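You operate a simulated robot arm through the tools that you are given. There is no shell and no other tool.

Carry out the task below with a simulated robot arm. There is one attempt and no reset: what you move stays moved.

Task
Slip the base slab's patch, slot the brown slab into the jig and press it down.
Fine: orange brush back; then tighten the black knob.
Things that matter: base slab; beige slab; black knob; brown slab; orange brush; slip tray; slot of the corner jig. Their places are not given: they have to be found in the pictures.

The check looks at the end state, three seconds after you hand in, the way a careful person would. Anything else that was tipped, shoved, dropped, spilled or broken makes it a failure.

Robot
A 6-joint arm with a two-finger gripper, fixed in place. Base frame: the origin is at the foot of the arm, x ahead of it, y to its left, z up. Lengths are in mm, angles in degrees, forces in N, time in s.
Its first joint turns from -166.0 to 166.0 degrees. Payload 2.54 kg.
The TCP is the grasp point between the finger pads, 30 mm short of the fingertips. In the tool frame z runs along the fingers and y along their closing line. Largest opening 116 mm; the body of the gripper starts 95 mm behind the TCP.
Orientation is that of the tool frame in the base frame, as [roll, pitch, yaw] about the fixed x, y, z axes, in that order (R = Rz(yaw) Ry(pitch) Rx(roll)). With the fingers straight down and closing along the base's y, the tool's x points along the base's -x, its y along +y and its z along -z.

Tools
- The arm moves only by the tool send_rows. Its arguments are lists of equal length, an entry for each row: "dr": the turn, a rotation vector about the base's x, y, z in degrees, a list of three; "linear": the shift along the base's x, y, z in mm, a list of three; "hand": the gripper command, from -1 (shut) to 1 (fully open), values between in proportion. In form: {"dr": [[rx, ry, rz], ...], "linear": [[tx, ty, tz], ...], "hand": [hand, ...]}. A call has 1 to 20 rows; each row is the pose to reach, as a shift and turn from the pose commanded when the call began. A row lasts 0.2 s, in which the tool goes at most 50 mm and 8.6 degrees; a call with a longer step from one row to the next is refused whole, and so is a gripper value outside its range. Where a pose cannot be reached the arm comes as near as it can. A force on the tool above 90 N (or 10 N above the force at the start of the call, whichever is more), or a blocked arm, ends the call early, and 0.2 s more pass. Each finger travels about 72 mm/s and halts on what it meets, pressing with about 21 N; the grip force reading is that of the motor and also rises with nothing between the fingers. The clock runs only during rows and for 0.2 s after the last one: add rows that repeat a pose to give the fingers time. The reply holds the time, the measured pose of the TCP, the force on the tool along the base axes, the opening and the grip force, in the units named above and with some noise, with the torque about the TCP (base axes, N m) and any sound that the robot's microphone picked up.
- Cameras (640 x 400 px; columns grow to the right, rows downward): "scene" is fixed at [388.7, 636.3, 1535.9]; the picture's right is [-0.79, 0.62, 0.00], its down [0.61, 0.78, -0.16] and it looks along [-0.10, -0.13, -0.99] (base axes); focal length 214 px, centre (320, 200). "wrist" rides on the gripper at [69, -15, -122] in the tool frame; the picture's right is [0.21, 0.98, 0.00], its down [-0.83, 0.18, -0.53] and it looks along [-0.52, 0.11, 0.85] (tool axes); focal length 251 px, centre (320, 200).
- camera(camera): a new picture of that camera. It takes no simulated time.
- probe_pixels(camera, pixels): there is no depth. For up to 12 entries [column, row, z] of the newest picture of that camera ("zoom" is the newest enlarged one), the place [x, y] in the base frame at which the ray of that pixel passes the height z, good to about 2 mm, but the place of the scene camera against the robot may be out by one fixed shift of up to 25 mm in any direction. It takes no simulated time.
- inspect(camera, box): a new picture of the part [left, top, right, bottom] of that camera's present view, enlarged. It takes no simulated time.
- job_done(): hands the job in; it is judged then, once.

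Leave the gripper open and the arm clear of the work at the hand-in unless told otherwise.

The tools are called after "Request:" as a command line: name --argument value ..., lists and objects as JSON in quotes. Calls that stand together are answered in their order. send_rows: Moves the arm, as the interface text tells. Its arguments: {"type":"object","properties":{"dr":{"type":"array"},"linear":{"type":"array"},"hand":{"type":"array"}},"required":["dr","linear","hand"]} The other tools are called the same way: camera (camera) takes a picture; probe_pixels (camera, pixels) gives the place at which the rays of pixels pass given heights; inspect (camera, box) takes an enlarged picture of a part of a camera's view; job_done () hands the job in.

At the start:

```text
clock: 0.0
tcp_pos: [180.9, 454.8, 1164.0]
ee_rot: [-180.0, 0.0, -179.9]
force: [0.5, -0.1, 0.7]
moment: [0.02, -0.01, -0.05]
width: 116.1
finger_force: 0.0
```

scene: 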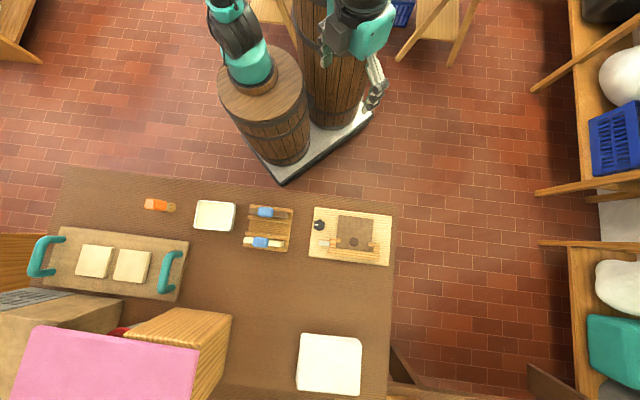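
wrist: 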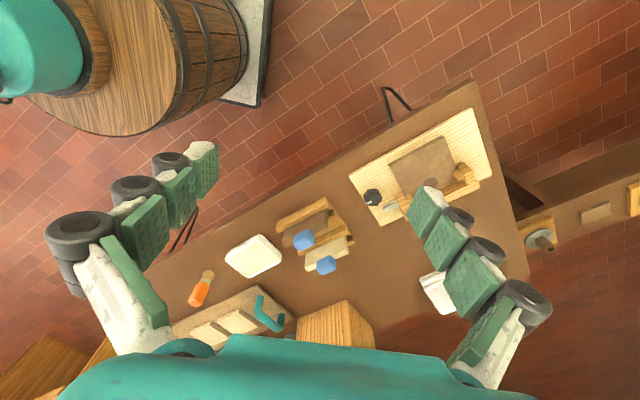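

I see a table with an orange item near (158,205), a white tray near (215,215), a wooden rack with two blue-handled items near (268,228), a board with a dark slab and black knob near (350,237), and a tray with two beige slabs near (113,262). I'll enlarge these areas first.

Request:
inspect --camera "scene" --box '[300, 195, 400, 275]'

Request:
inspect --camera "scene" --box '[130, 185, 300, 265]'

Request:
inspect --camera "scene" --box '[20, 190, 240, 310]'

Request:
inspect --camera "wrist" --box '[150, 80, 550, 350]'

```text
5.00 times, centred on (350, 235) of scene
```

zoom: 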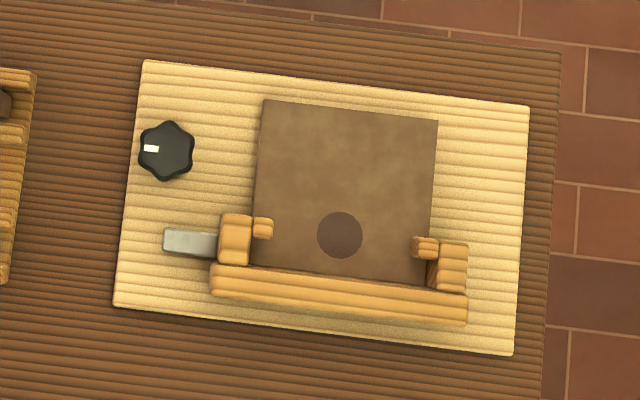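

```text
3.76 times, centred on (215, 225) of scene
```

zoom: 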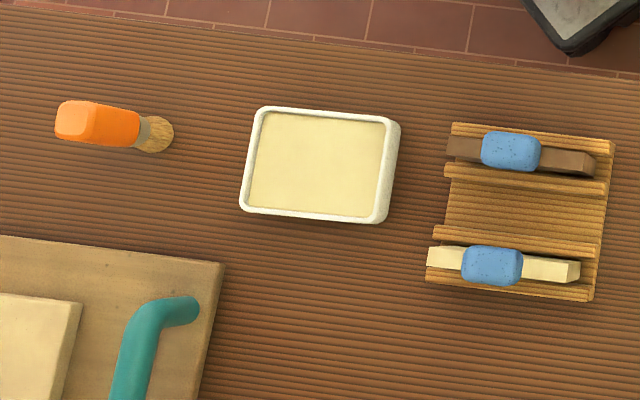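

```text
2.91 times, centred on (130, 250) of scene
```

zoom: 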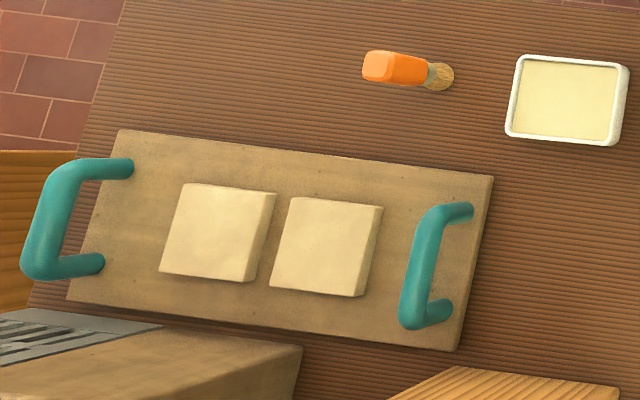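

```text
1.48 times, centred on (350, 215) of wrist
```

zoom: 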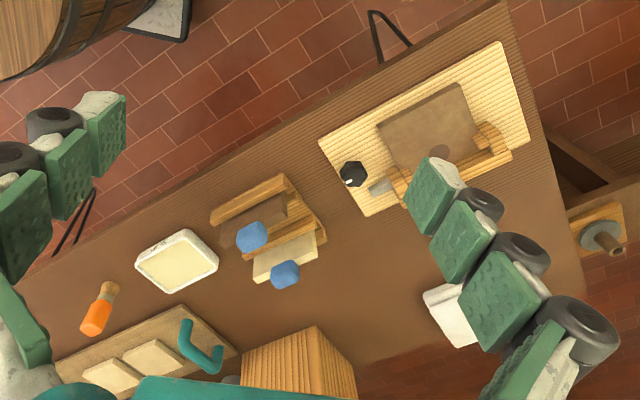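

The orange brush seems to stand upright on its bristles, since it leans away from the nadir in both views. I'll probe matching points in both pictures at a few heights to find the height of the table: the knob (scene 319,225; wrist 372,197) and the right corners of the jig board.

Request:
probe_pixels --camera "scene" --pixels '[[319, 225, 0], [319, 225, 200], [319, 225, -200], [391.5, 216, 0], [391.5, 216, 200], [309, 256, 0], [309, 256, 200], [233, 204, 0], [233, 204, 200]]'

Request:
camera --camera "wrist"

Request:
probe_pixels --camera "wrist" --pixels '[[372, 197, 0], [372, 197, 200], [372, 197, -200], [472, 108, 0], [472, 108, 200], [383, 226, 0], [383, 226, 200], [252, 257, 0], [252, 257, 200]]'

```text
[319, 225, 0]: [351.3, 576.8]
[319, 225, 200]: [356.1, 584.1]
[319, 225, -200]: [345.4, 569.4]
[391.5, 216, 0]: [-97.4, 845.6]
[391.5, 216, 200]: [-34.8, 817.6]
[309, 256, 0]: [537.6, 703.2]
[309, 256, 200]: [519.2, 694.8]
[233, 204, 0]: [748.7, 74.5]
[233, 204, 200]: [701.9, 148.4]
```

```text
taken
```

wrist: 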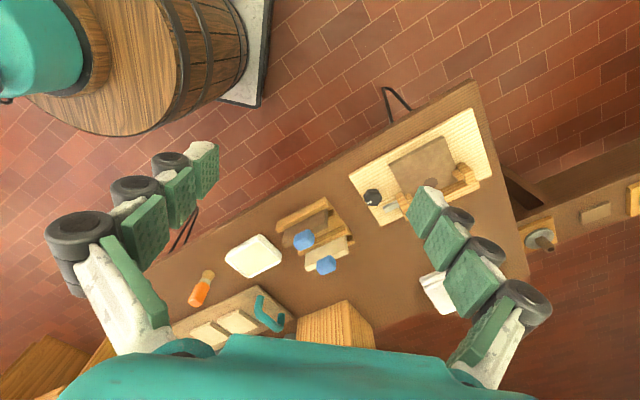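

```text
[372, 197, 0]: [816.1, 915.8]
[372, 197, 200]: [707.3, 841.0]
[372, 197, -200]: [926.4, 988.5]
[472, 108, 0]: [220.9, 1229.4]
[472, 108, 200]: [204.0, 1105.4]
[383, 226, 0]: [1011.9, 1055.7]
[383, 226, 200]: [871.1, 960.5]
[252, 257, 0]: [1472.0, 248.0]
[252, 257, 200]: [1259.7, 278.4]
```

Matching the two rays puts the knob at about z≈820, so the table top is near z≈790. I'll probe the main items at those heights.

Request:
camera --camera "scene"

Request:
probe_pixels --camera "scene" --pixels '[[319, 225, 820], [391.5, 216, 800], [309, 256, 800], [173, 208, 790], [148, 203, 900], [215, 215, 800], [268, 212, 850], [262, 242, 850], [94, 261, 800], [132, 266, 800], [66, 168, 790], [397, 206, 790]]'

Request:
probe_pixels --camera "wrist" --pixels '[[372, 197, 820], [208, 272, 790], [196, 300, 900], [253, 256, 800], [304, 239, 850], [326, 265, 850], [472, 108, 800], [383, 226, 800]]'

```text
taken
```

scene: 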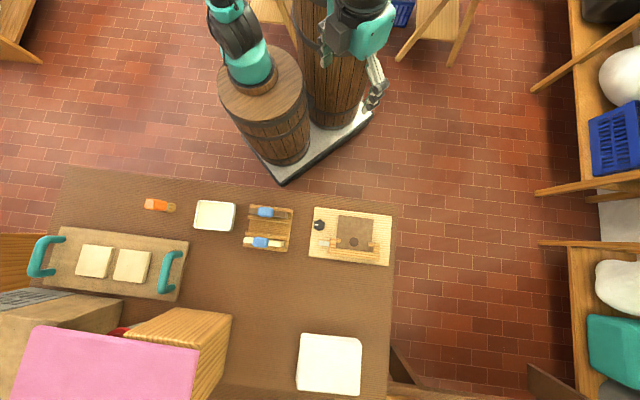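

```text
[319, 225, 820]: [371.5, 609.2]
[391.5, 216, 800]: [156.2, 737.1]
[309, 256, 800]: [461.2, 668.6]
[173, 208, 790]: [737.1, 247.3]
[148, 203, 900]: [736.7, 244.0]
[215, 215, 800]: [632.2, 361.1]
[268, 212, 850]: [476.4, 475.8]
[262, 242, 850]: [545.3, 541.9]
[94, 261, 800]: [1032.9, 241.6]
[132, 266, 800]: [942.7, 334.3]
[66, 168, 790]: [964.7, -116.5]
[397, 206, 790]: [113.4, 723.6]
```

```text
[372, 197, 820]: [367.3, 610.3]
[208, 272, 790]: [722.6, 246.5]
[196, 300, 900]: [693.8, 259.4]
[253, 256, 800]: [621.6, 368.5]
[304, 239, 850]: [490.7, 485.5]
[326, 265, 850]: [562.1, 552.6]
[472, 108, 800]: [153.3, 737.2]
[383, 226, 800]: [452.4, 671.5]
```

The brush base is near (730,247), the slip tray (627,365), the rack (510,510), the knob (369,610) and the jig board (310,690), with the table near z≈790. I'll move the hand over the jig at TCP z≈1020 for a close look.

Request:
send_rows --dr '[[0, 0, 0], [0, 0, 0], [0, 0, 0], [0, 0, 0], [0, 0, 0], [0, 0, 0], [0, 0, 0], [0, 0, 0]]' --linear '[[18, 28, -18], [36, 56, -36], [54, 84, -54], [72, 112, -72], [90, 140, -90], [108, 168, -108], [126, 196, -126], [144, 225, -144]]' --hand '[1, 1, 1, 1, 1, 1, 1, 1]'

Request:
camera --camera "wrist"

Request:
camera --camera "scene"

```text
clock: 1.8
tcp_pos: [324.6, 678.2, 1023.1]
ee_rot: [180.0, 0.0, 180.0]
force: [0.1, -1.2, 0.5]
moment: [0.04, -0.02, 0.01]
width: 116.2
finger_force: 0.2
```

```text
taken
```

wrist: 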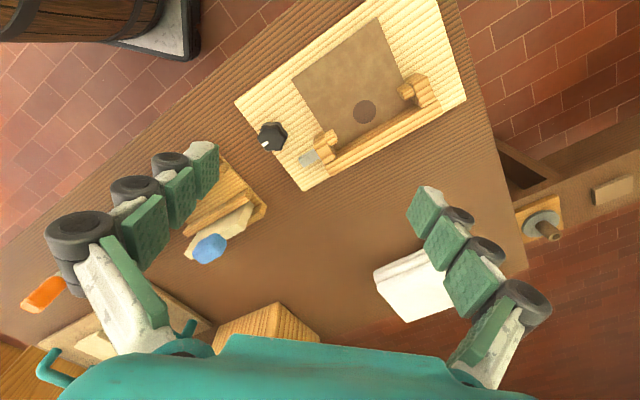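

```text
taken
```

scene: 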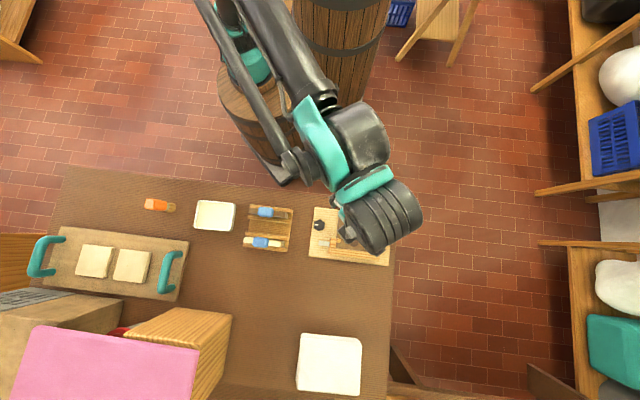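

The jig is clearly visible in the wrist view at (350,100). I'll enlarge it and measure.

Request:
inspect --camera "wrist" --box '[230, 0, 480, 200]'

Request:
probe_pixels --camera "wrist" --pixels '[[236, 102, 800], [303, 190, 800], [466, 97, 800], [272, 136, 820], [364, 111, 808], [293, 78, 808], [375, 18, 808], [408, 75, 808]]'

```text
2.00 times, centred on (355, 100) of wrist
```

zoom: 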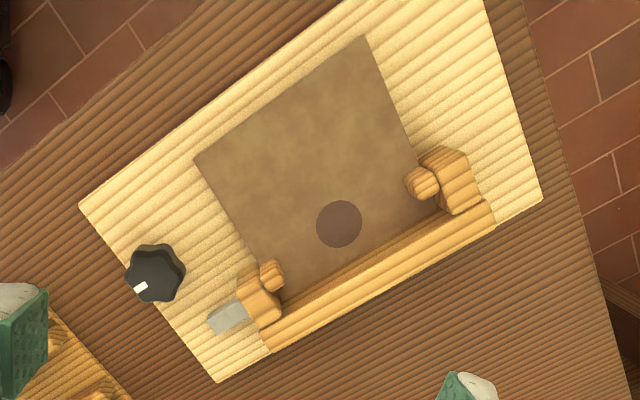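

```text
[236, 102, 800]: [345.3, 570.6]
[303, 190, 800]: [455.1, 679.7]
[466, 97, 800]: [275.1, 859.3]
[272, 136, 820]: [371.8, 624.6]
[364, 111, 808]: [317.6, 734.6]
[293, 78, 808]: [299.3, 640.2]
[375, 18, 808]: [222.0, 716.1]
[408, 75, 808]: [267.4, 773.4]
```

The board edges run at 45° in the base frame. I'll turn the tool +45° about z, so the camera looks square onto the jig, and step back to about (215,620).

Request:
send_rows --dr '[[0, 0, 7.5], [0, 0, 15], [0, 0, 22.5], [0, 0, 30], [0, 0, 37.5], [0, 0, 45], [0, 0, 45]]' --linear '[[-18, -10, -5], [-36, -20, -10], [-54, -30, -15], [-72, -40, -20], [-90, -50, -25], [-108, -60, -30], [-108, -60, -30]]' --hand '[1, 1, 1, 1, 1, 1, 1]'

Request:
camera --camera "wrist"

Request:
inspect --camera "wrist" --box '[200, 100, 440, 250]'

```text
clock: 3.4
tcp_pos: [217.0, 617.9, 991.0]
ee_rot: [180.0, 0.1, -134.9]
force: [-0.7, -0.6, 0.2]
moment: [-0.04, -0.01, -0.02]
width: 116.0
finger_force: 0.1
```

```text
taken
```

wrist: 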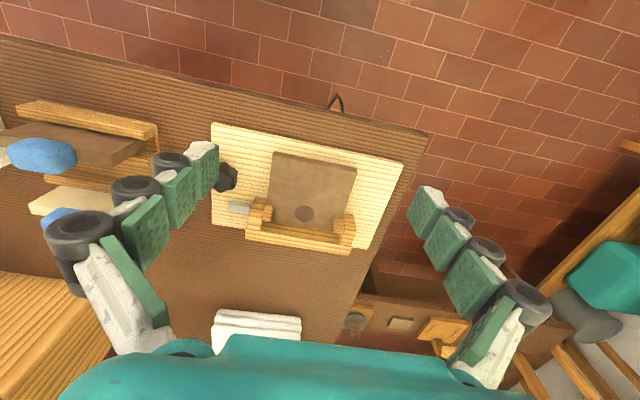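

```text
2.67 times, centred on (320, 175) of wrist
```

zoom: 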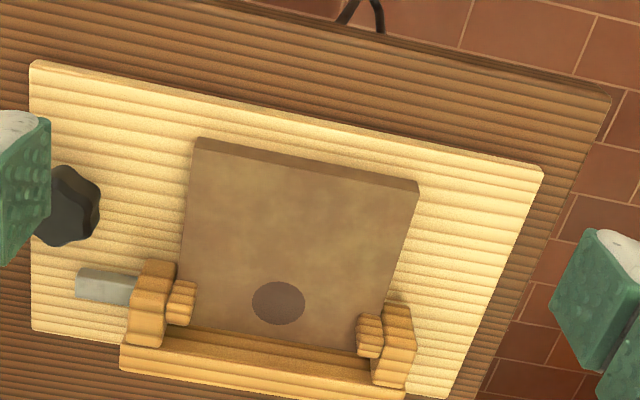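

The view is square to the jig: rail at the far side, two posts with nubs, grey clamp jaw on the left. I'll probe the same corners in this view at several heights to triangulate the height against the previous view.

Request:
probe_pixels --camera "wrist" --pixels '[[212.4, 123.3, 780], [212.4, 123.3, 800], [212.4, 223.7, 780], [212.4, 223.7, 800], [367.6, 249.2, 780], [367.6, 249.2, 800], [275, 151.7, 790], [275, 151.7, 810], [356.7, 168.6, 790], [356.7, 168.6, 810], [304, 213.6, 790], [304, 213.6, 810]]'

Request:
inspect --camera "wrist" --box '[0, 70, 240, 250]'

```text
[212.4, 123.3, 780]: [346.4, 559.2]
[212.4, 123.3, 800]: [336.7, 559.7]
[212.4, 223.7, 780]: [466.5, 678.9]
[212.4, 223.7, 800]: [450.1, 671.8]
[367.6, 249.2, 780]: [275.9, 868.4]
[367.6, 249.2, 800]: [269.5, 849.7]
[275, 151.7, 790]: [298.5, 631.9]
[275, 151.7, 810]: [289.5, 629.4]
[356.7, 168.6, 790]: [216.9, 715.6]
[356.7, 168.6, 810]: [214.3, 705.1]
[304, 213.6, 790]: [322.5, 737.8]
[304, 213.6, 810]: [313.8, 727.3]
```

```text
2.22 times, centred on (120, 160) of wrist
```

zoom: 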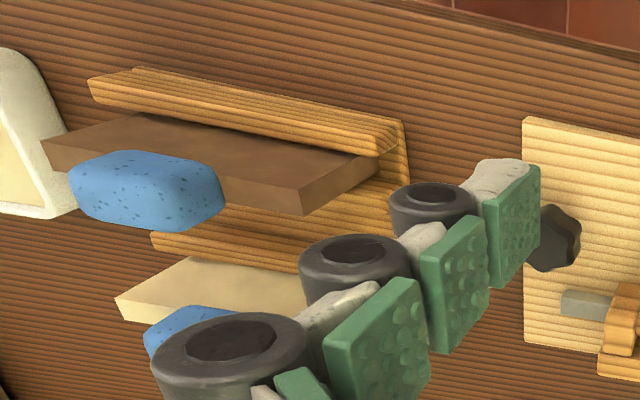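

The board top comes out near z≈778. The brown slab stands upright in the near groove of the rack with a blue grip on its top edge. I'll move sideways along the table for a clean look at the rack.

Request:
send_rows --dr '[[0, 0, 0], [0, 0, 0], [0, 0, 0], [0, 0, 0], [0, 0, 0], [0, 0, 0], [0, 0, 0], [0, 0, 0]]' --linear '[[28, -30, 0], [56, -60, 0], [84, -90, 0], [112, -120, 0], [140, -150, 0], [168, -180, 0], [193, -208, 0], [193, -208, 0]]' --hand '[1, 1, 1, 1, 1, 1, 1, 1]'

Request:
camera --camera "wrist"

Request:
inspect --camera "wrist" --box '[200, 100, 440, 280]'

```text
clock: 5.2
tcp_pos: [410.2, 412.0, 991.0]
ee_rot: [180.0, 0.0, -134.9]
force: [0.6, -0.1, -0.5]
moment: [0.01, -0.03, 0.03]
width: 116.0
finger_force: 0.1
```

```text
taken
```

wrist: 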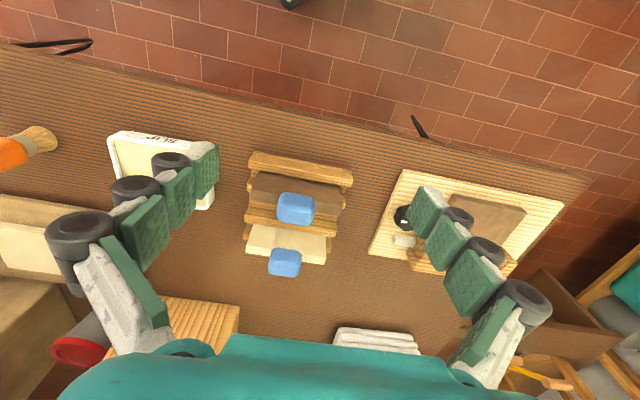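

```text
2.22 times, centred on (320, 190) of wrist
```

zoom: 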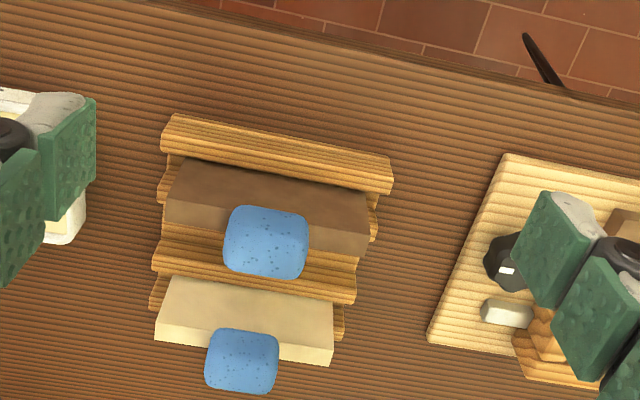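

Clear view of the rack: brown slab nearer the robot, beige farther. I'll probe the brown grip centre (295.7,209.4) and the slab's ends at several heights in both cameras.

Request:
probe_pixels --camera "wrist" --pixels '[[295.7, 209.4, 840], [295.7, 209.4, 880], [250.3, 200, 820], [250.3, 200, 860], [341.6, 214.8, 820], [341.6, 214.8, 860], [284, 263, 840], [284, 263, 880], [402, 217, 790], [402, 217, 810]]'

Request:
inspect --camera "scene" --box '[230, 195, 310, 260]'

```text
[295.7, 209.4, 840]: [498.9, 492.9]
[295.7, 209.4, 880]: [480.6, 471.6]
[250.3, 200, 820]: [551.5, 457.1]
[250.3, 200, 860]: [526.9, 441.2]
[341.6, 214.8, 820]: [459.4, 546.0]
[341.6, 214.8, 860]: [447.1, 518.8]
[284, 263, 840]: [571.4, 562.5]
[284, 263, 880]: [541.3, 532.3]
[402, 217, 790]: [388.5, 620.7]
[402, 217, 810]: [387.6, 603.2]
```

```text
6.15 times, centred on (270, 228) of scene
```

zoom: 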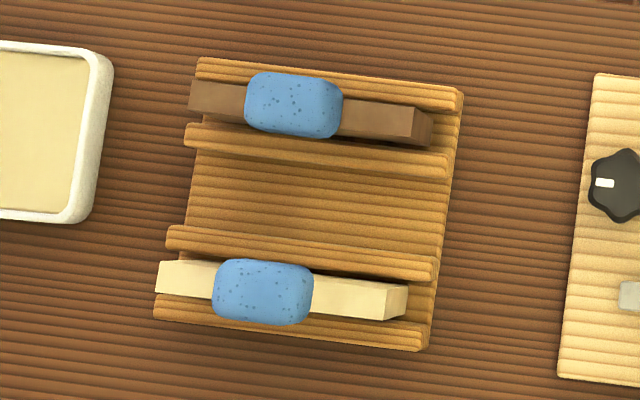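

Now I'll probe those points in the enlarged scene picture (grip centre 295,105; slab top ends 189,98 and 411,127).

Request:
probe_pixels --camera "zoom" --pixels '[[295, 105, 840], [295, 105, 880], [189, 98, 820], [189, 98, 860], [411, 127, 820], [411, 127, 860], [262, 292, 840], [262, 292, 880], [159, 276, 830], [405, 302, 830], [605, 184, 800]]'

```text
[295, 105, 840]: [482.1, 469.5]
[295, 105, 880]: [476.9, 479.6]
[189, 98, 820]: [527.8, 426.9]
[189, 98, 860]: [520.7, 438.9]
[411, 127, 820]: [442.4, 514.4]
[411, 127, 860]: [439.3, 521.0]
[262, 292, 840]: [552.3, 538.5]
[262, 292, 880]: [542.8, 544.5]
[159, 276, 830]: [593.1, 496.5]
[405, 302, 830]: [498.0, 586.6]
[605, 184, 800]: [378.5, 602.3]
```

Brown slab: about 120 mm long, top edge z≈850, grip top z≈865. Next I'll go and look at the brush and slip tray.

Request:
send_rows --dr '[[0, 0, 0], [0, 0, 0], [0, 0, 0], [0, 0, 0], [0, 0, 0], [0, 0, 0], [0, 0, 0], [0, 0, 0]]' --linear '[[29, -33, 0], [58, -66, 0], [87, -99, 0], [116, -132, 0], [145, -165, 0], [174, -198, 0], [200, -225, 0], [200, -225, 0]]' --hand '[1, 1, 1, 1, 1, 1, 1, 1]'

Request:
camera --camera "wrist"

Request:
inspect --camera "wrist" --box '[200, 80, 440, 280]'

```text
clock: 7.0
tcp_pos: [609.9, 188.1, 992.5]
ee_rot: [180.0, 0.0, -135.0]
force: [0.5, -0.3, 0.2]
moment: [0.01, 0.0, 0.01]
width: 115.7
finger_force: 0.1
```

```text
taken
```

wrist: 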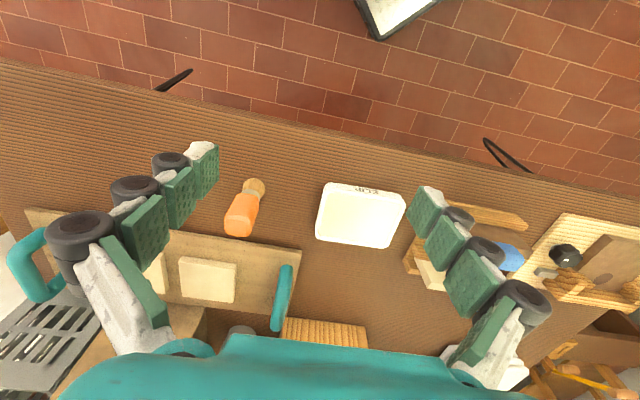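

```text
2.00 times, centred on (320, 180) of wrist
```

zoom: 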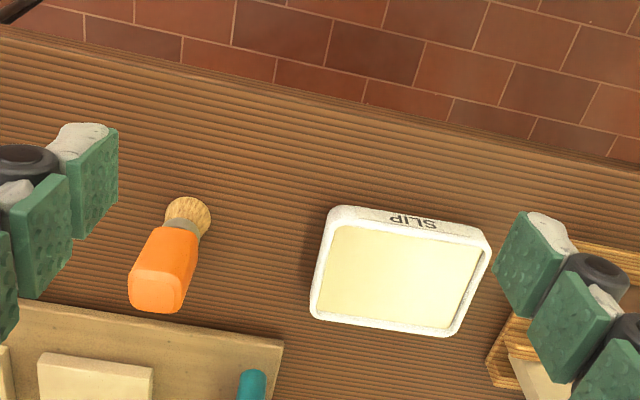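

The brush stands upright, bristles down, with an orange handle; the slip tray is to its right. I'll probe the bristle base and the handle top at several heights.

Request:
probe_pixels --camera "zoom" --pixels '[[189, 207, 762], [158, 288, 840], [158, 288, 860], [158, 288, 880], [343, 222, 775], [480, 250, 775], [445, 320, 775], [322, 305, 775], [400, 280, 765]]'

Request:
inspect --camera "scene" --box '[130, 185, 250, 245]'

```text
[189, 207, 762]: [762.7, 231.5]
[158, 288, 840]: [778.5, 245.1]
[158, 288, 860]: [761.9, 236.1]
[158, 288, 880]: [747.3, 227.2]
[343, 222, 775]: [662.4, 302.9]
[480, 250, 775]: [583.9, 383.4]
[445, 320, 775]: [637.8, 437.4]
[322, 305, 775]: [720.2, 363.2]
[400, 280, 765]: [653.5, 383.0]
```

```text
5.33 times, centred on (190, 215) of scene
```

zoom: 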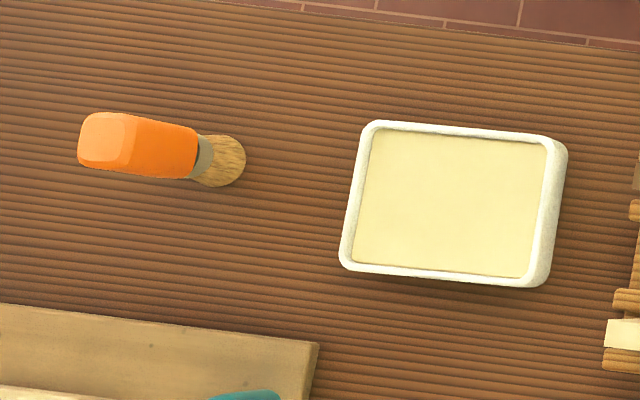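

I'll compare with the scene picture: bristle base at zoom (228,160) and handle top at (105,139).

Request:
probe_pixels --camera "zoom" --pixels '[[228, 160, 762], [105, 139, 840], [105, 139, 860], [105, 139, 880], [372, 124, 785], [560, 140, 785], [540, 280, 785], [345, 265, 785], [460, 200, 770]]'

```text
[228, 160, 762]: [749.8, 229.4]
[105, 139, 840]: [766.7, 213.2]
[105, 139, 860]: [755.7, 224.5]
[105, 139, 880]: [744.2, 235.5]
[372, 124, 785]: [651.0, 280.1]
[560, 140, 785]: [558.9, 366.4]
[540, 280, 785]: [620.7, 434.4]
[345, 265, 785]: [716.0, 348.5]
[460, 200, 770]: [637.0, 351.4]
```

Both views agree after a scene shift of about (+5,+10): brush axis near (760,235), top z≈861, tray centre near (645,366). Now I'll enlarge the brush more to see how the handle's faces are turned.

Request:
inspect --camera "wrist" --box '[205, 160, 285, 250]'

Request:
inspect --camera "scene" --box '[135, 190, 185, 220]'

```text
4.44 times, centred on (245, 205) of wrist
```

zoom: 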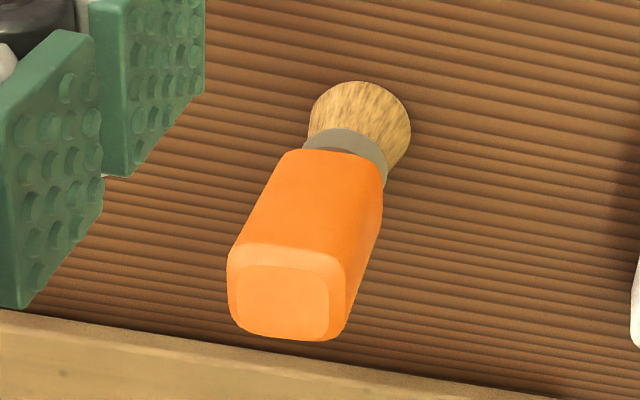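

```text
12.80 times, centred on (160, 205) of scene
```

zoom: 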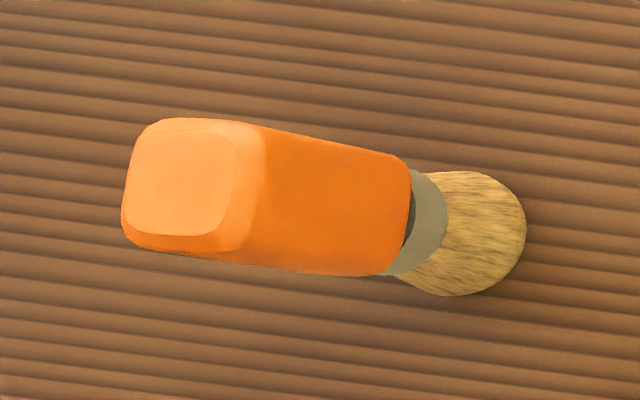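

The handle's faces line up with the table grain, so the present tool yaw (closing along the table's long axis) suits. I'll move to hover above the brush at about (760,235,960).

Request:
send_rows --dr '[[0, 0, 0], [0, 0, 0], [0, 0, 0], [0, 0, 0], [0, 0, 0], [0, 0, 0]]' --linear '[[30, 10, -6], [60, 20, -12], [90, 30, -18], [120, 40, -25], [150, 47, -32], [150, 47, -32]]' --hand '[1, 1, 1, 1, 1, 1]'

Request:
camera --camera "wrist"

Request:
inspect --camera "wrist" --box '[220, 80, 420, 220]'

Request:
inspect --camera "scene" --box '[120, 170, 220, 230]'

```text
clock: 8.4
tcp_pos: [757.8, 235.8, 960.2]
ee_rot: [179.9, 0.0, -134.9]
force: [-0.2, -0.5, 0.2]
moment: [-0.02, -0.02, -0.04]
width: 116.1
finger_force: 0.1
```

```text
taken
```

wrist: 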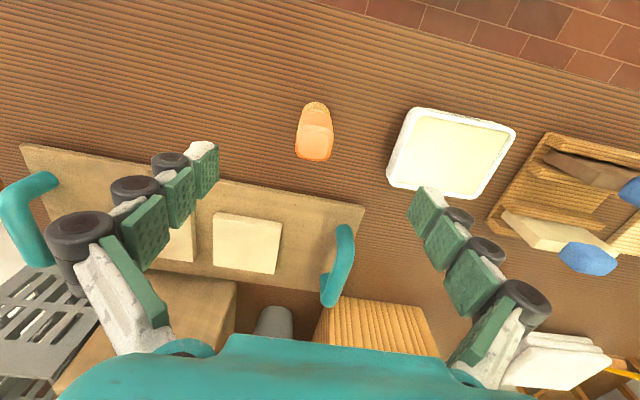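

```text
2.86 times, centred on (320, 150) of wrist
```

zoom: 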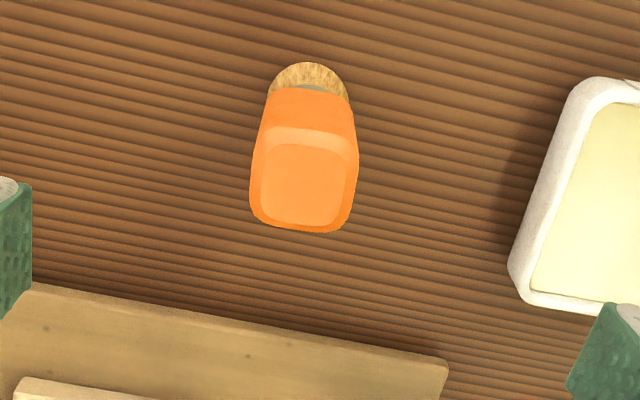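

```text
6.40 times, centred on (170, 200) of scene
```

zoom: 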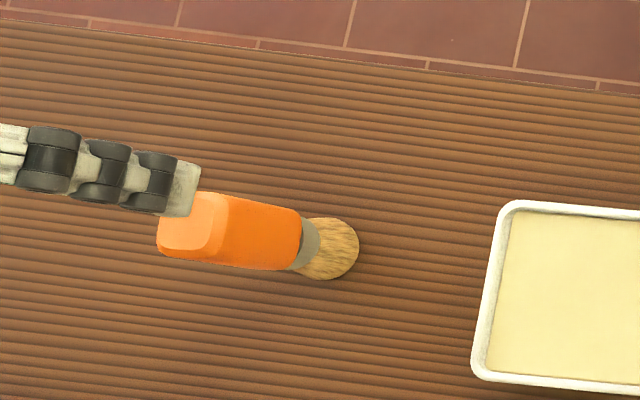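

The brush is between the fingers laterally. I'll probe its top and look at the top face more closely.

Request:
probe_pixels --camera "wrist" --pixels '[[314, 145.5, 855], [314, 145.5, 861], [314, 145.5, 867], [315.5, 101.7, 762], [315.5, 101.7, 775]]'

Request:
inspect --camera "wrist" --box '[284, 92, 348, 172]'

```text
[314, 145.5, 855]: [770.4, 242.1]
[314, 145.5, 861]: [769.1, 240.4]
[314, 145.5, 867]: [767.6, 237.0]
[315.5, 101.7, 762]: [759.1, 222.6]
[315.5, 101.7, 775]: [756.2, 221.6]
```

```text
5.00 times, centred on (316, 132) of wrist
```

zoom: 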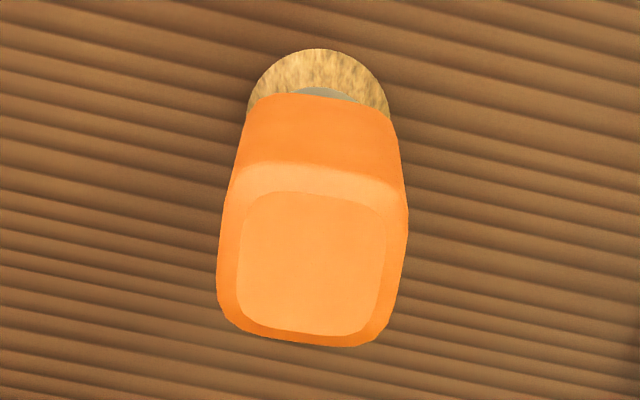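

Successive views suggest the axis is nearer (770,240). I'll move there at z≈910 (fingertips at 880, above the brush) and re-check.

Request:
send_rows --dr '[[0, 0, 0], [0, 0, 0], [0, 0, 0]]' --linear '[[12, 4, -20], [12, 4, -50], [12, 4, -50]]' --hand '[1, 1, 1]'

Request:
camera --camera "wrist"

Request:
inspect --camera "wrist" --box '[240, 80, 400, 240]'

Request:
inspect --camera "scene" --box '[120, 170, 220, 230]'

```text
clock: 9.2
tcp_pos: [771.7, 237.5, 909.8]
ee_rot: [-179.9, 0.0, -134.9]
force: [-0.8, 0.3, 0.3]
moment: [0.0, 0.03, -0.02]
width: 116.1
finger_force: 0.1
```

```text
taken
```

wrist: 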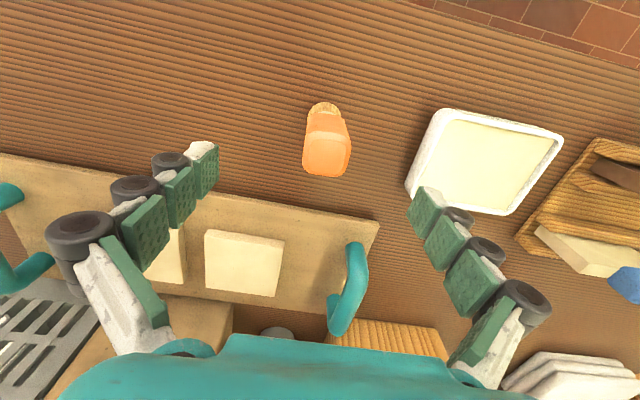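

```text
2.50 times, centred on (320, 160) of wrist
```

zoom: 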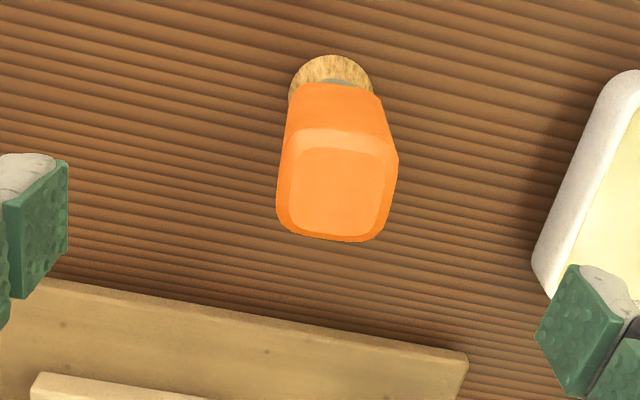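

```text
6.40 times, centred on (170, 200) of scene
```

zoom: 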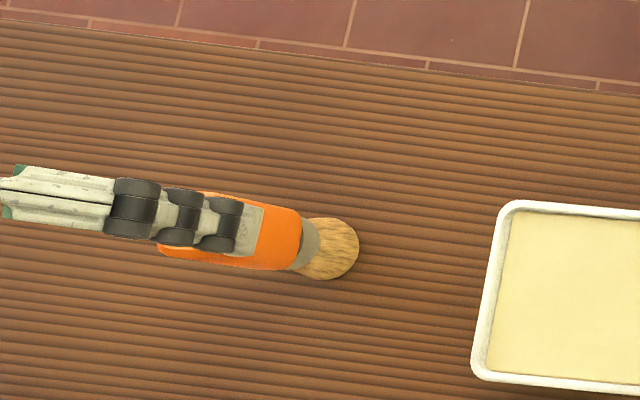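

Now the top face centre is at wrist px (326.4,156). I'll probe it again at a few heights.

Request:
probe_pixels --camera "wrist" --pixels '[[326.4, 156, 835], [326.4, 156, 845], [326.4, 156, 855], [326.4, 156, 865], [323, 102, 762], [323, 102, 780], [305, 153, 850], [350, 158, 850]]'

```text
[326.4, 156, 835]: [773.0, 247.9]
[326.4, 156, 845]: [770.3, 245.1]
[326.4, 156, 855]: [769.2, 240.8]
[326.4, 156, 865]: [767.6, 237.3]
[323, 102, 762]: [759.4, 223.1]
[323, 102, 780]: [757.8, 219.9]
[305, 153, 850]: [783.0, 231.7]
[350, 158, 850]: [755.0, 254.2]
```

The brush axis is within 4 mm of the TCP. I'll shift (-2,+3), go down to z≈836 and stop there with the hand open for a check.

Request:
send_rows --dr '[[0, 0, 0], [0, 0, 0], [0, 0, 0], [0, 0, 0], [0, 0, 0]]' --linear '[[-2, 3, -10], [-2, 3, -30], [-2, 3, -50], [-2, 3, -74], [-2, 3, -74]]' --hand '[1, 1, 1, 1, 1]'

Request:
camera --camera "wrist"

Request:
inspect --camera "wrist" --box '[220, 80, 420, 240]'

```text
clock: 10.4
tcp_pos: [768.4, 239.9, 834.9]
ee_rot: [180.0, 0.0, -134.9]
force: [-0.1, 0.7, 0.9]
moment: [-0.02, 0.02, 0.01]
width: 116.3
finger_force: 0.0
```

```text
taken
```

wrist: 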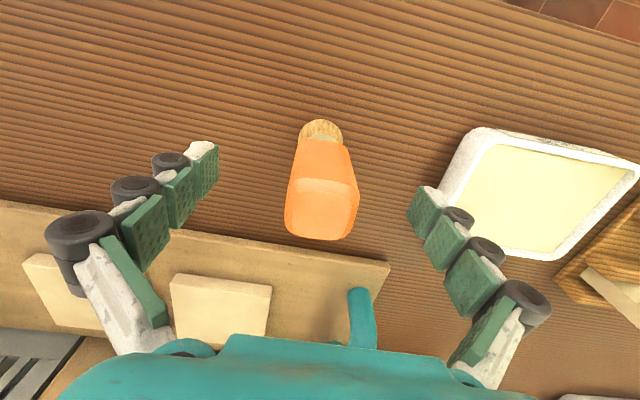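

```text
2.50 times, centred on (320, 160) of wrist
```

zoom: 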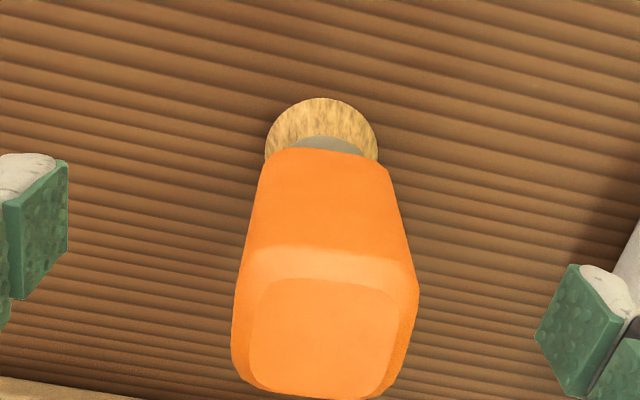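

The handle sits centred between the pads (image 322,190). I'll close the gripper in place.

Request:
send_rows --dr '[[0, 0, 0], [0, 0, 0], [0, 0, 0], [0, 0, 0], [0, 0, 0], [0, 0, 0]]' --linear '[[0, 0, 0], [0, 0, 0], [0, 0, 0], [0, 0, 0], [0, 0, 0], [0, 0, 0]]' --hand '[-1, -1, -1, -1, -1, -1]'

Request:
camera --camera "wrist"

```text
clock: 11.8
tcp_pos: [769.7, 240.6, 834.5]
ee_rot: [179.9, 0.0, -134.9]
force: [1.2, 0.1, 0.4]
moment: [-0.02, -0.03, -0.02]
width: 32.8
finger_force: 21.3
```

```text
taken
```

wrist: 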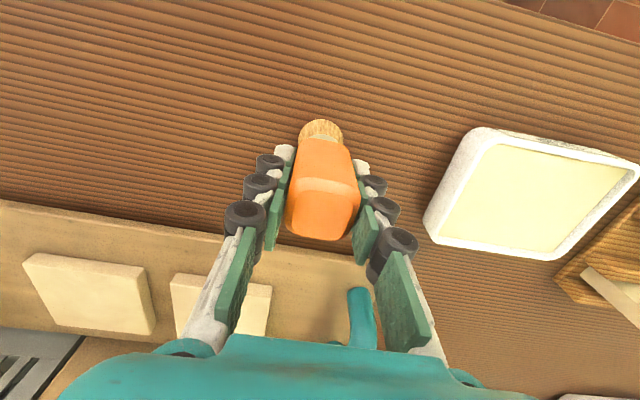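

Gripped at 32.8 mm width. I'll lift 100 mm straight up, then travel to above the slip tray (about (646,366)).

Request:
send_rows --dr '[[0, 0, 0], [0, 0, 0], [0, 0, 0], [0, 0, 0], [0, 0, 0], [0, 0, 0], [0, 0, 0], [0, 0, 0], [0, 0, 0]]' --linear '[[0, 0, 20], [0, 0, 50], [0, 0, 80], [0, 0, 100], [-31, 31, 100], [-62, 62, 100], [-93, 94, 100], [-124, 126, 100], [-124, 126, 100]]' --hand '[-1, -1, -1, -1, -1, -1, -1, -1, -1]'

Request:
camera --camera "wrist"

Request:
camera --camera "scene"

```text
clock: 13.8
tcp_pos: [647.1, 365.5, 933.6]
ee_rot: [179.9, 0.0, -134.9]
force: [0.1, -0.7, 0.0]
moment: [-0.03, 0.0, 0.04]
width: 32.9
finger_force: 21.3
```

```text
taken
```

wrist: 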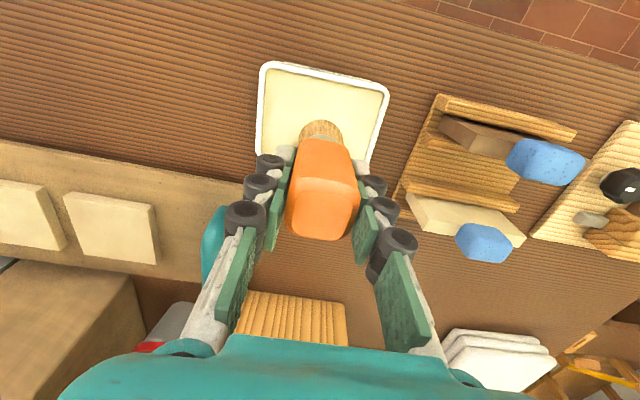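

```text
taken
```

scene: 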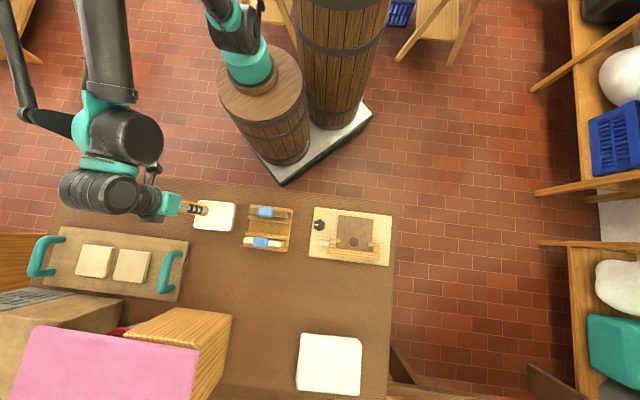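

The brush is held over the tray. I'll measure the tray rim from this view.

Request:
inspect --camera "wrist" --box '[230, 40, 420, 190]'

Request:
probe_pixels --camera "wrist" --pixels '[[263, 64, 780], [388, 91, 780], [257, 155, 780], [371, 168, 780], [318, 122, 762], [320, 124, 834]]'

```text
2.67 times, centred on (325, 115) of wrist
```

zoom: 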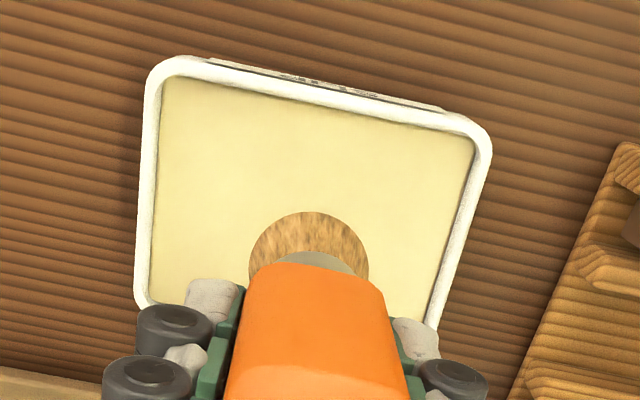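

```text
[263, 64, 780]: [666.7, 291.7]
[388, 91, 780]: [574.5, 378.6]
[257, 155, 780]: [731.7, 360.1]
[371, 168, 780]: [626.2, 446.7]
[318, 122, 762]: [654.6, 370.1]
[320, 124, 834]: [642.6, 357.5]
```

Tray centre at about (650,369), so the brush is well inside. I'll lower it to TCP z≈848 (bristle tips about 14 mm above table level), then check the force and view.

Request:
send_rows --dr '[[0, 0, 0], [0, 0, 0], [0, 0, 0], [0, 0, 0], [0, 0, 0]]' --linear '[[2, 2, -25], [2, 2, -50], [2, 2, -70], [2, 2, -86], [2, 2, -86]]' --hand '[-1, -1, -1, -1, -1]'

Request:
camera --camera "wrist"

Request:
inspect --camera "wrist" --box '[230, 60, 420, 200]'

Request:
inspect --camera "scene" --box '[170, 185, 250, 245]'

```text
clock: 15.0
tcp_pos: [646.4, 368.4, 848.9]
ee_rot: [-180.0, -0.1, -134.9]
force: [-0.6, -0.6, -0.8]
moment: [-0.03, -0.01, 0.04]
width: 32.8
finger_force: 21.3
```

```text
taken
```

wrist: 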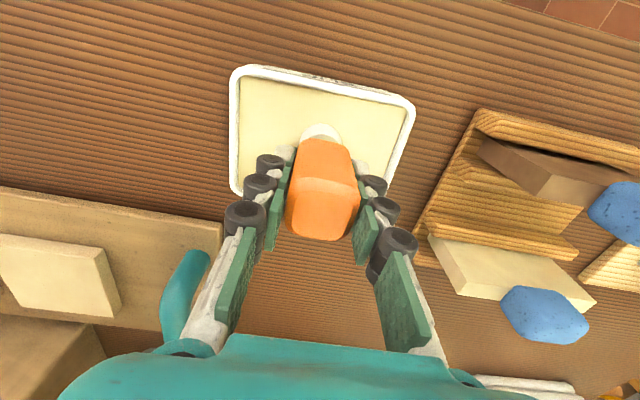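

```text
2.86 times, centred on (325, 130) of wrist
```

zoom: 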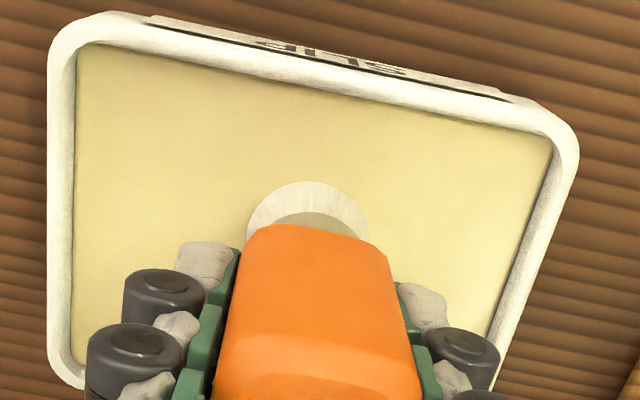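

```text
6.67 times, centred on (210, 215) of scene
```

zoom: 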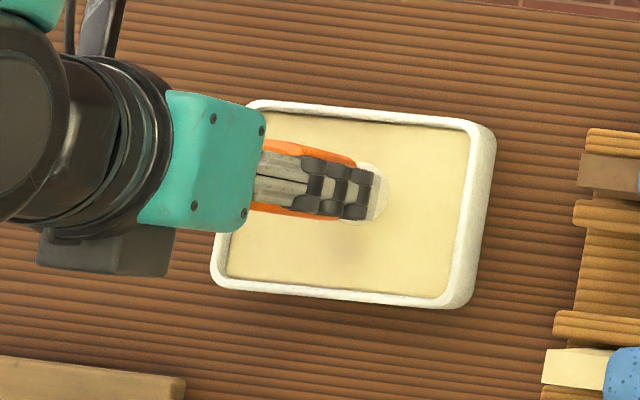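

The bristles turned white, so the brush is loaded, and forces are normal. I'll lift it out and carry it round the robot side of the rack to above the patch, which I place at (322,738), slab top z≈790.

Request:
send_rows --dr '[[0, 0, 0], [0, 0, 0], [0, 0, 0], [0, 0, 0], [0, 0, 0], [0, 0, 0], [0, 0, 0], [0, 0, 0], [0, 0, 0], [0, 0, 0], [0, 0, 0], [0, 0, 0], [0, 0, 0], [0, 0, 0], [0, 0, 0], [0, 0, 0], [0, 0, 0], [0, 0, 0], [0, 0, 0]]' --linear '[[0, 0, 40], [0, 0, 85], [0, 0, 130], [0, 0, 152], [-43, -10, 152], [-86, -20, 152], [-129, -29, 152], [-162, 4, 152], [-195, 37, 152], [-227, 69, 152], [-258, 101, 152], [-272, 147, 152], [-286, 193, 152], [-299, 239, 152], [-312, 285, 152], [-320, 331, 145], [-326, 369, 130], [-326, 369, 110], [-326, 369, 110]]' --hand '[-1, -1, -1, -1, -1, -1, -1, -1, -1, -1, -1, -1, -1, -1, -1, -1, -1, -1, -1]'

Request:
camera --camera "wrist"

Request:
inspect --camera "wrist" --box '[200, 20, 440, 200]'

Request:
camera --camera "scene"

```text
clock: 19.0
tcp_pos: [321.2, 735.4, 959.3]
ee_rot: [180.0, 0.1, -134.8]
force: [-0.6, 0.0, 0.0]
moment: [0.0, 0.0, 0.0]
width: 33.0
finger_force: 20.8
```

```text
taken
```

wrist: 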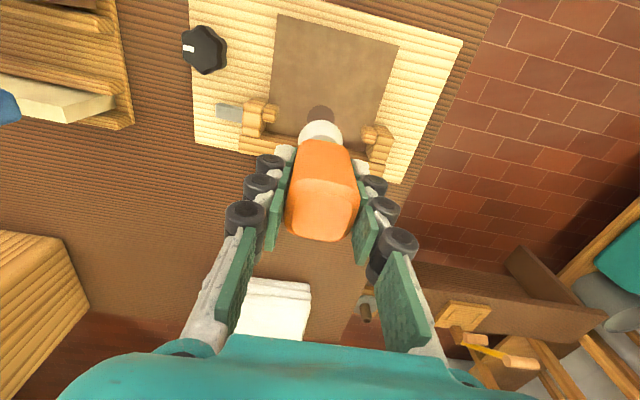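

```text
2.22 times, centred on (320, 110) of wrist
```

zoom: 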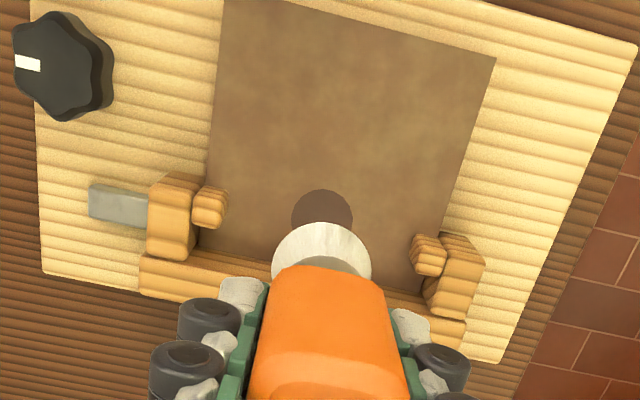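

```text
taken
```

scene: 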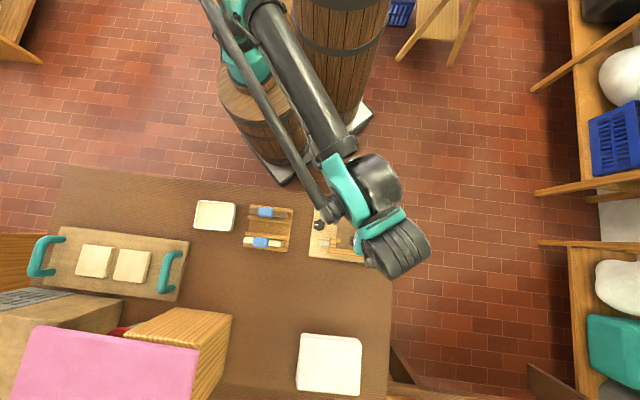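

The patch is visible just behind the brush tip (enlarged at 322,219). I'll probe its centre, its near edge, the slot nubs and posts from here.

Request:
probe_pixels --camera "zoom" --pixels '[[322, 219, 780], [322, 219, 785], [322, 219, 790], [322, 219, 795]]'

Request:
probe_pixels --camera "wrist" --pixels '[[320.9, 118.6, 785], [320.9, 118.6, 790], [307.5, 118.6, 790], [334.5, 118.6, 790], [320.9, 105.5, 790]]'

```text
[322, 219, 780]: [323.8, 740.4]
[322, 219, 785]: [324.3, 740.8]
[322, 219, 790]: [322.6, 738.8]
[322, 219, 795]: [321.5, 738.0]
```

```text
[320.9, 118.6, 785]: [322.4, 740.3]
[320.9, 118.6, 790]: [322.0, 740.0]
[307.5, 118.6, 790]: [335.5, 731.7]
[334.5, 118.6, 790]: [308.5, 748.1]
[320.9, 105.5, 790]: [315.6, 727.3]
```

Patch centre ≈ (322.5,739), diameter ≈ 31 mm. I'll lower to TCP z≈876, which should leave the bristles about 10 mm above the slab, and check.

Request:
send_rows --dr '[[0, 0, 0], [0, 0, 0], [0, 0, 0], [0, 0, 0]]' --linear '[[0.5, 1, -30], [0.5, 1, -60], [0.5, 1, -82], [0.5, 1, -82]]' --hand '[-1, -1, -1, -1]'

Request:
camera --camera "wrist"

Request:
inspect --camera "wrist" --box '[200, 40, 440, 200]'

Request:
inspect --camera "scene" --box '[300, 200, 400, 270]'

```text
clock: 20.0
tcp_pos: [321.3, 736.5, 877.9]
ee_rot: [180.0, 0.0, -134.8]
force: [0.3, 0.0, -0.3]
moment: [0.0, 0.0, 0.03]
width: 32.7
finger_force: 21.0
```

```text
taken
```

wrist: 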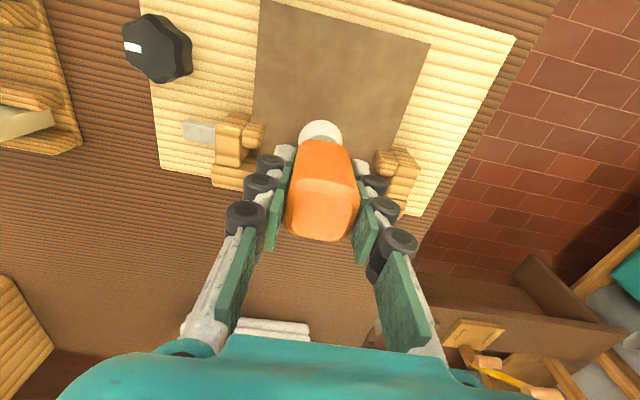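

```text
2.50 times, centred on (320, 120) of wrist
```

zoom: 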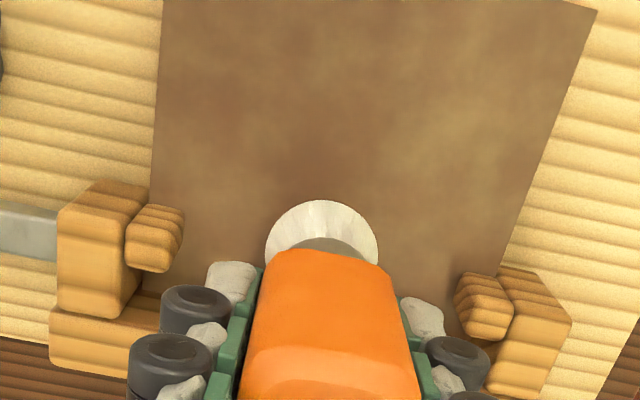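

```text
5.71 times, centred on (350, 235) of scene
```

zoom: 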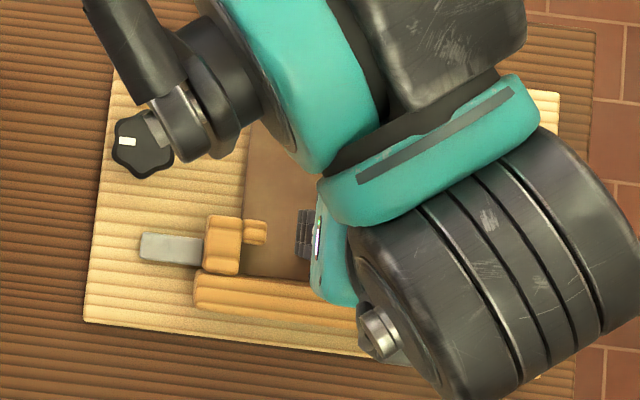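

No contact yet; the brush tip hides the patch. I'll go down 6 mm and watch the force.

Request:
send_rows --dr '[[0, 0, 0], [0, 0, 0]]' --linear '[[0.5, 0.5, -6], [0.5, 0.5, -6]]' --hand '[-1, -1]'

Request:
inspect --camera "wrist" --box '[200, 40, 440, 200]'

```text
clock: 20.6
tcp_pos: [322.0, 738.2, 871.7]
ee_rot: [180.0, 0.0, -135.0]
force: [0.6, -0.4, -0.3]
moment: [-0.01, 0.0, 0.04]
width: 32.9
finger_force: 21.3
```

```text
2.50 times, centred on (320, 120) of wrist
```

zoom: 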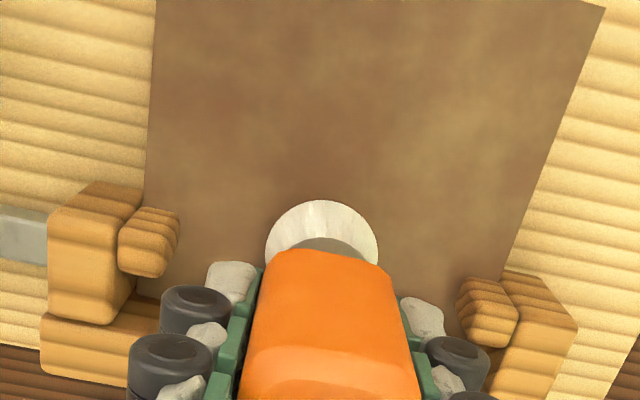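

Still no contact. Another 4 mm down.

Request:
send_rows --dr '[[0, 0, 0], [0, 0, 0]]' --linear '[[0, 0, -4], [0, 0, -4]]' --hand '[-1, -1]'

Request:
inspect --camera "wrist" --box '[200, 40, 440, 200]'

```text
clock: 21.2
tcp_pos: [322.0, 737.9, 867.8]
ee_rot: [180.0, 0.0, -134.9]
force: [0.1, 0.5, 0.5]
moment: [0.02, -0.01, 0.02]
width: 32.6
finger_force: 21.0
```

```text
2.50 times, centred on (320, 120) of wrist
```

zoom: 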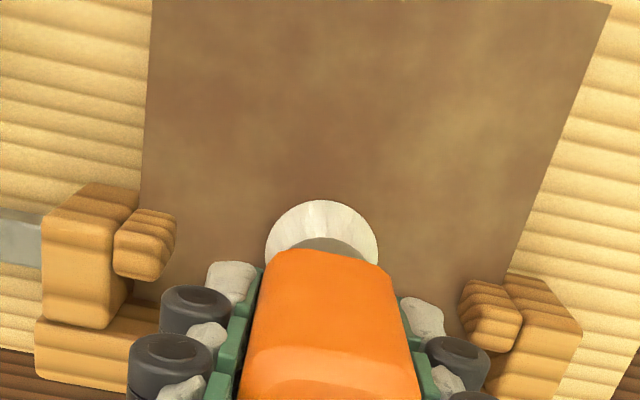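

No force yet; another 3 mm.

Request:
send_rows --dr '[[0, 0, 0], [0, 0, 0]]' --linear '[[0, 0, -3], [0, 0, -3]]' --hand '[-1, -1]'

```text
clock: 21.8
tcp_pos: [322.2, 738.4, 864.9]
ee_rot: [179.9, 0.0, -134.9]
force: [0.8, -0.8, 0.8]
moment: [0.02, -0.01, 0.0]
width: 33.0
finger_force: 20.9
```

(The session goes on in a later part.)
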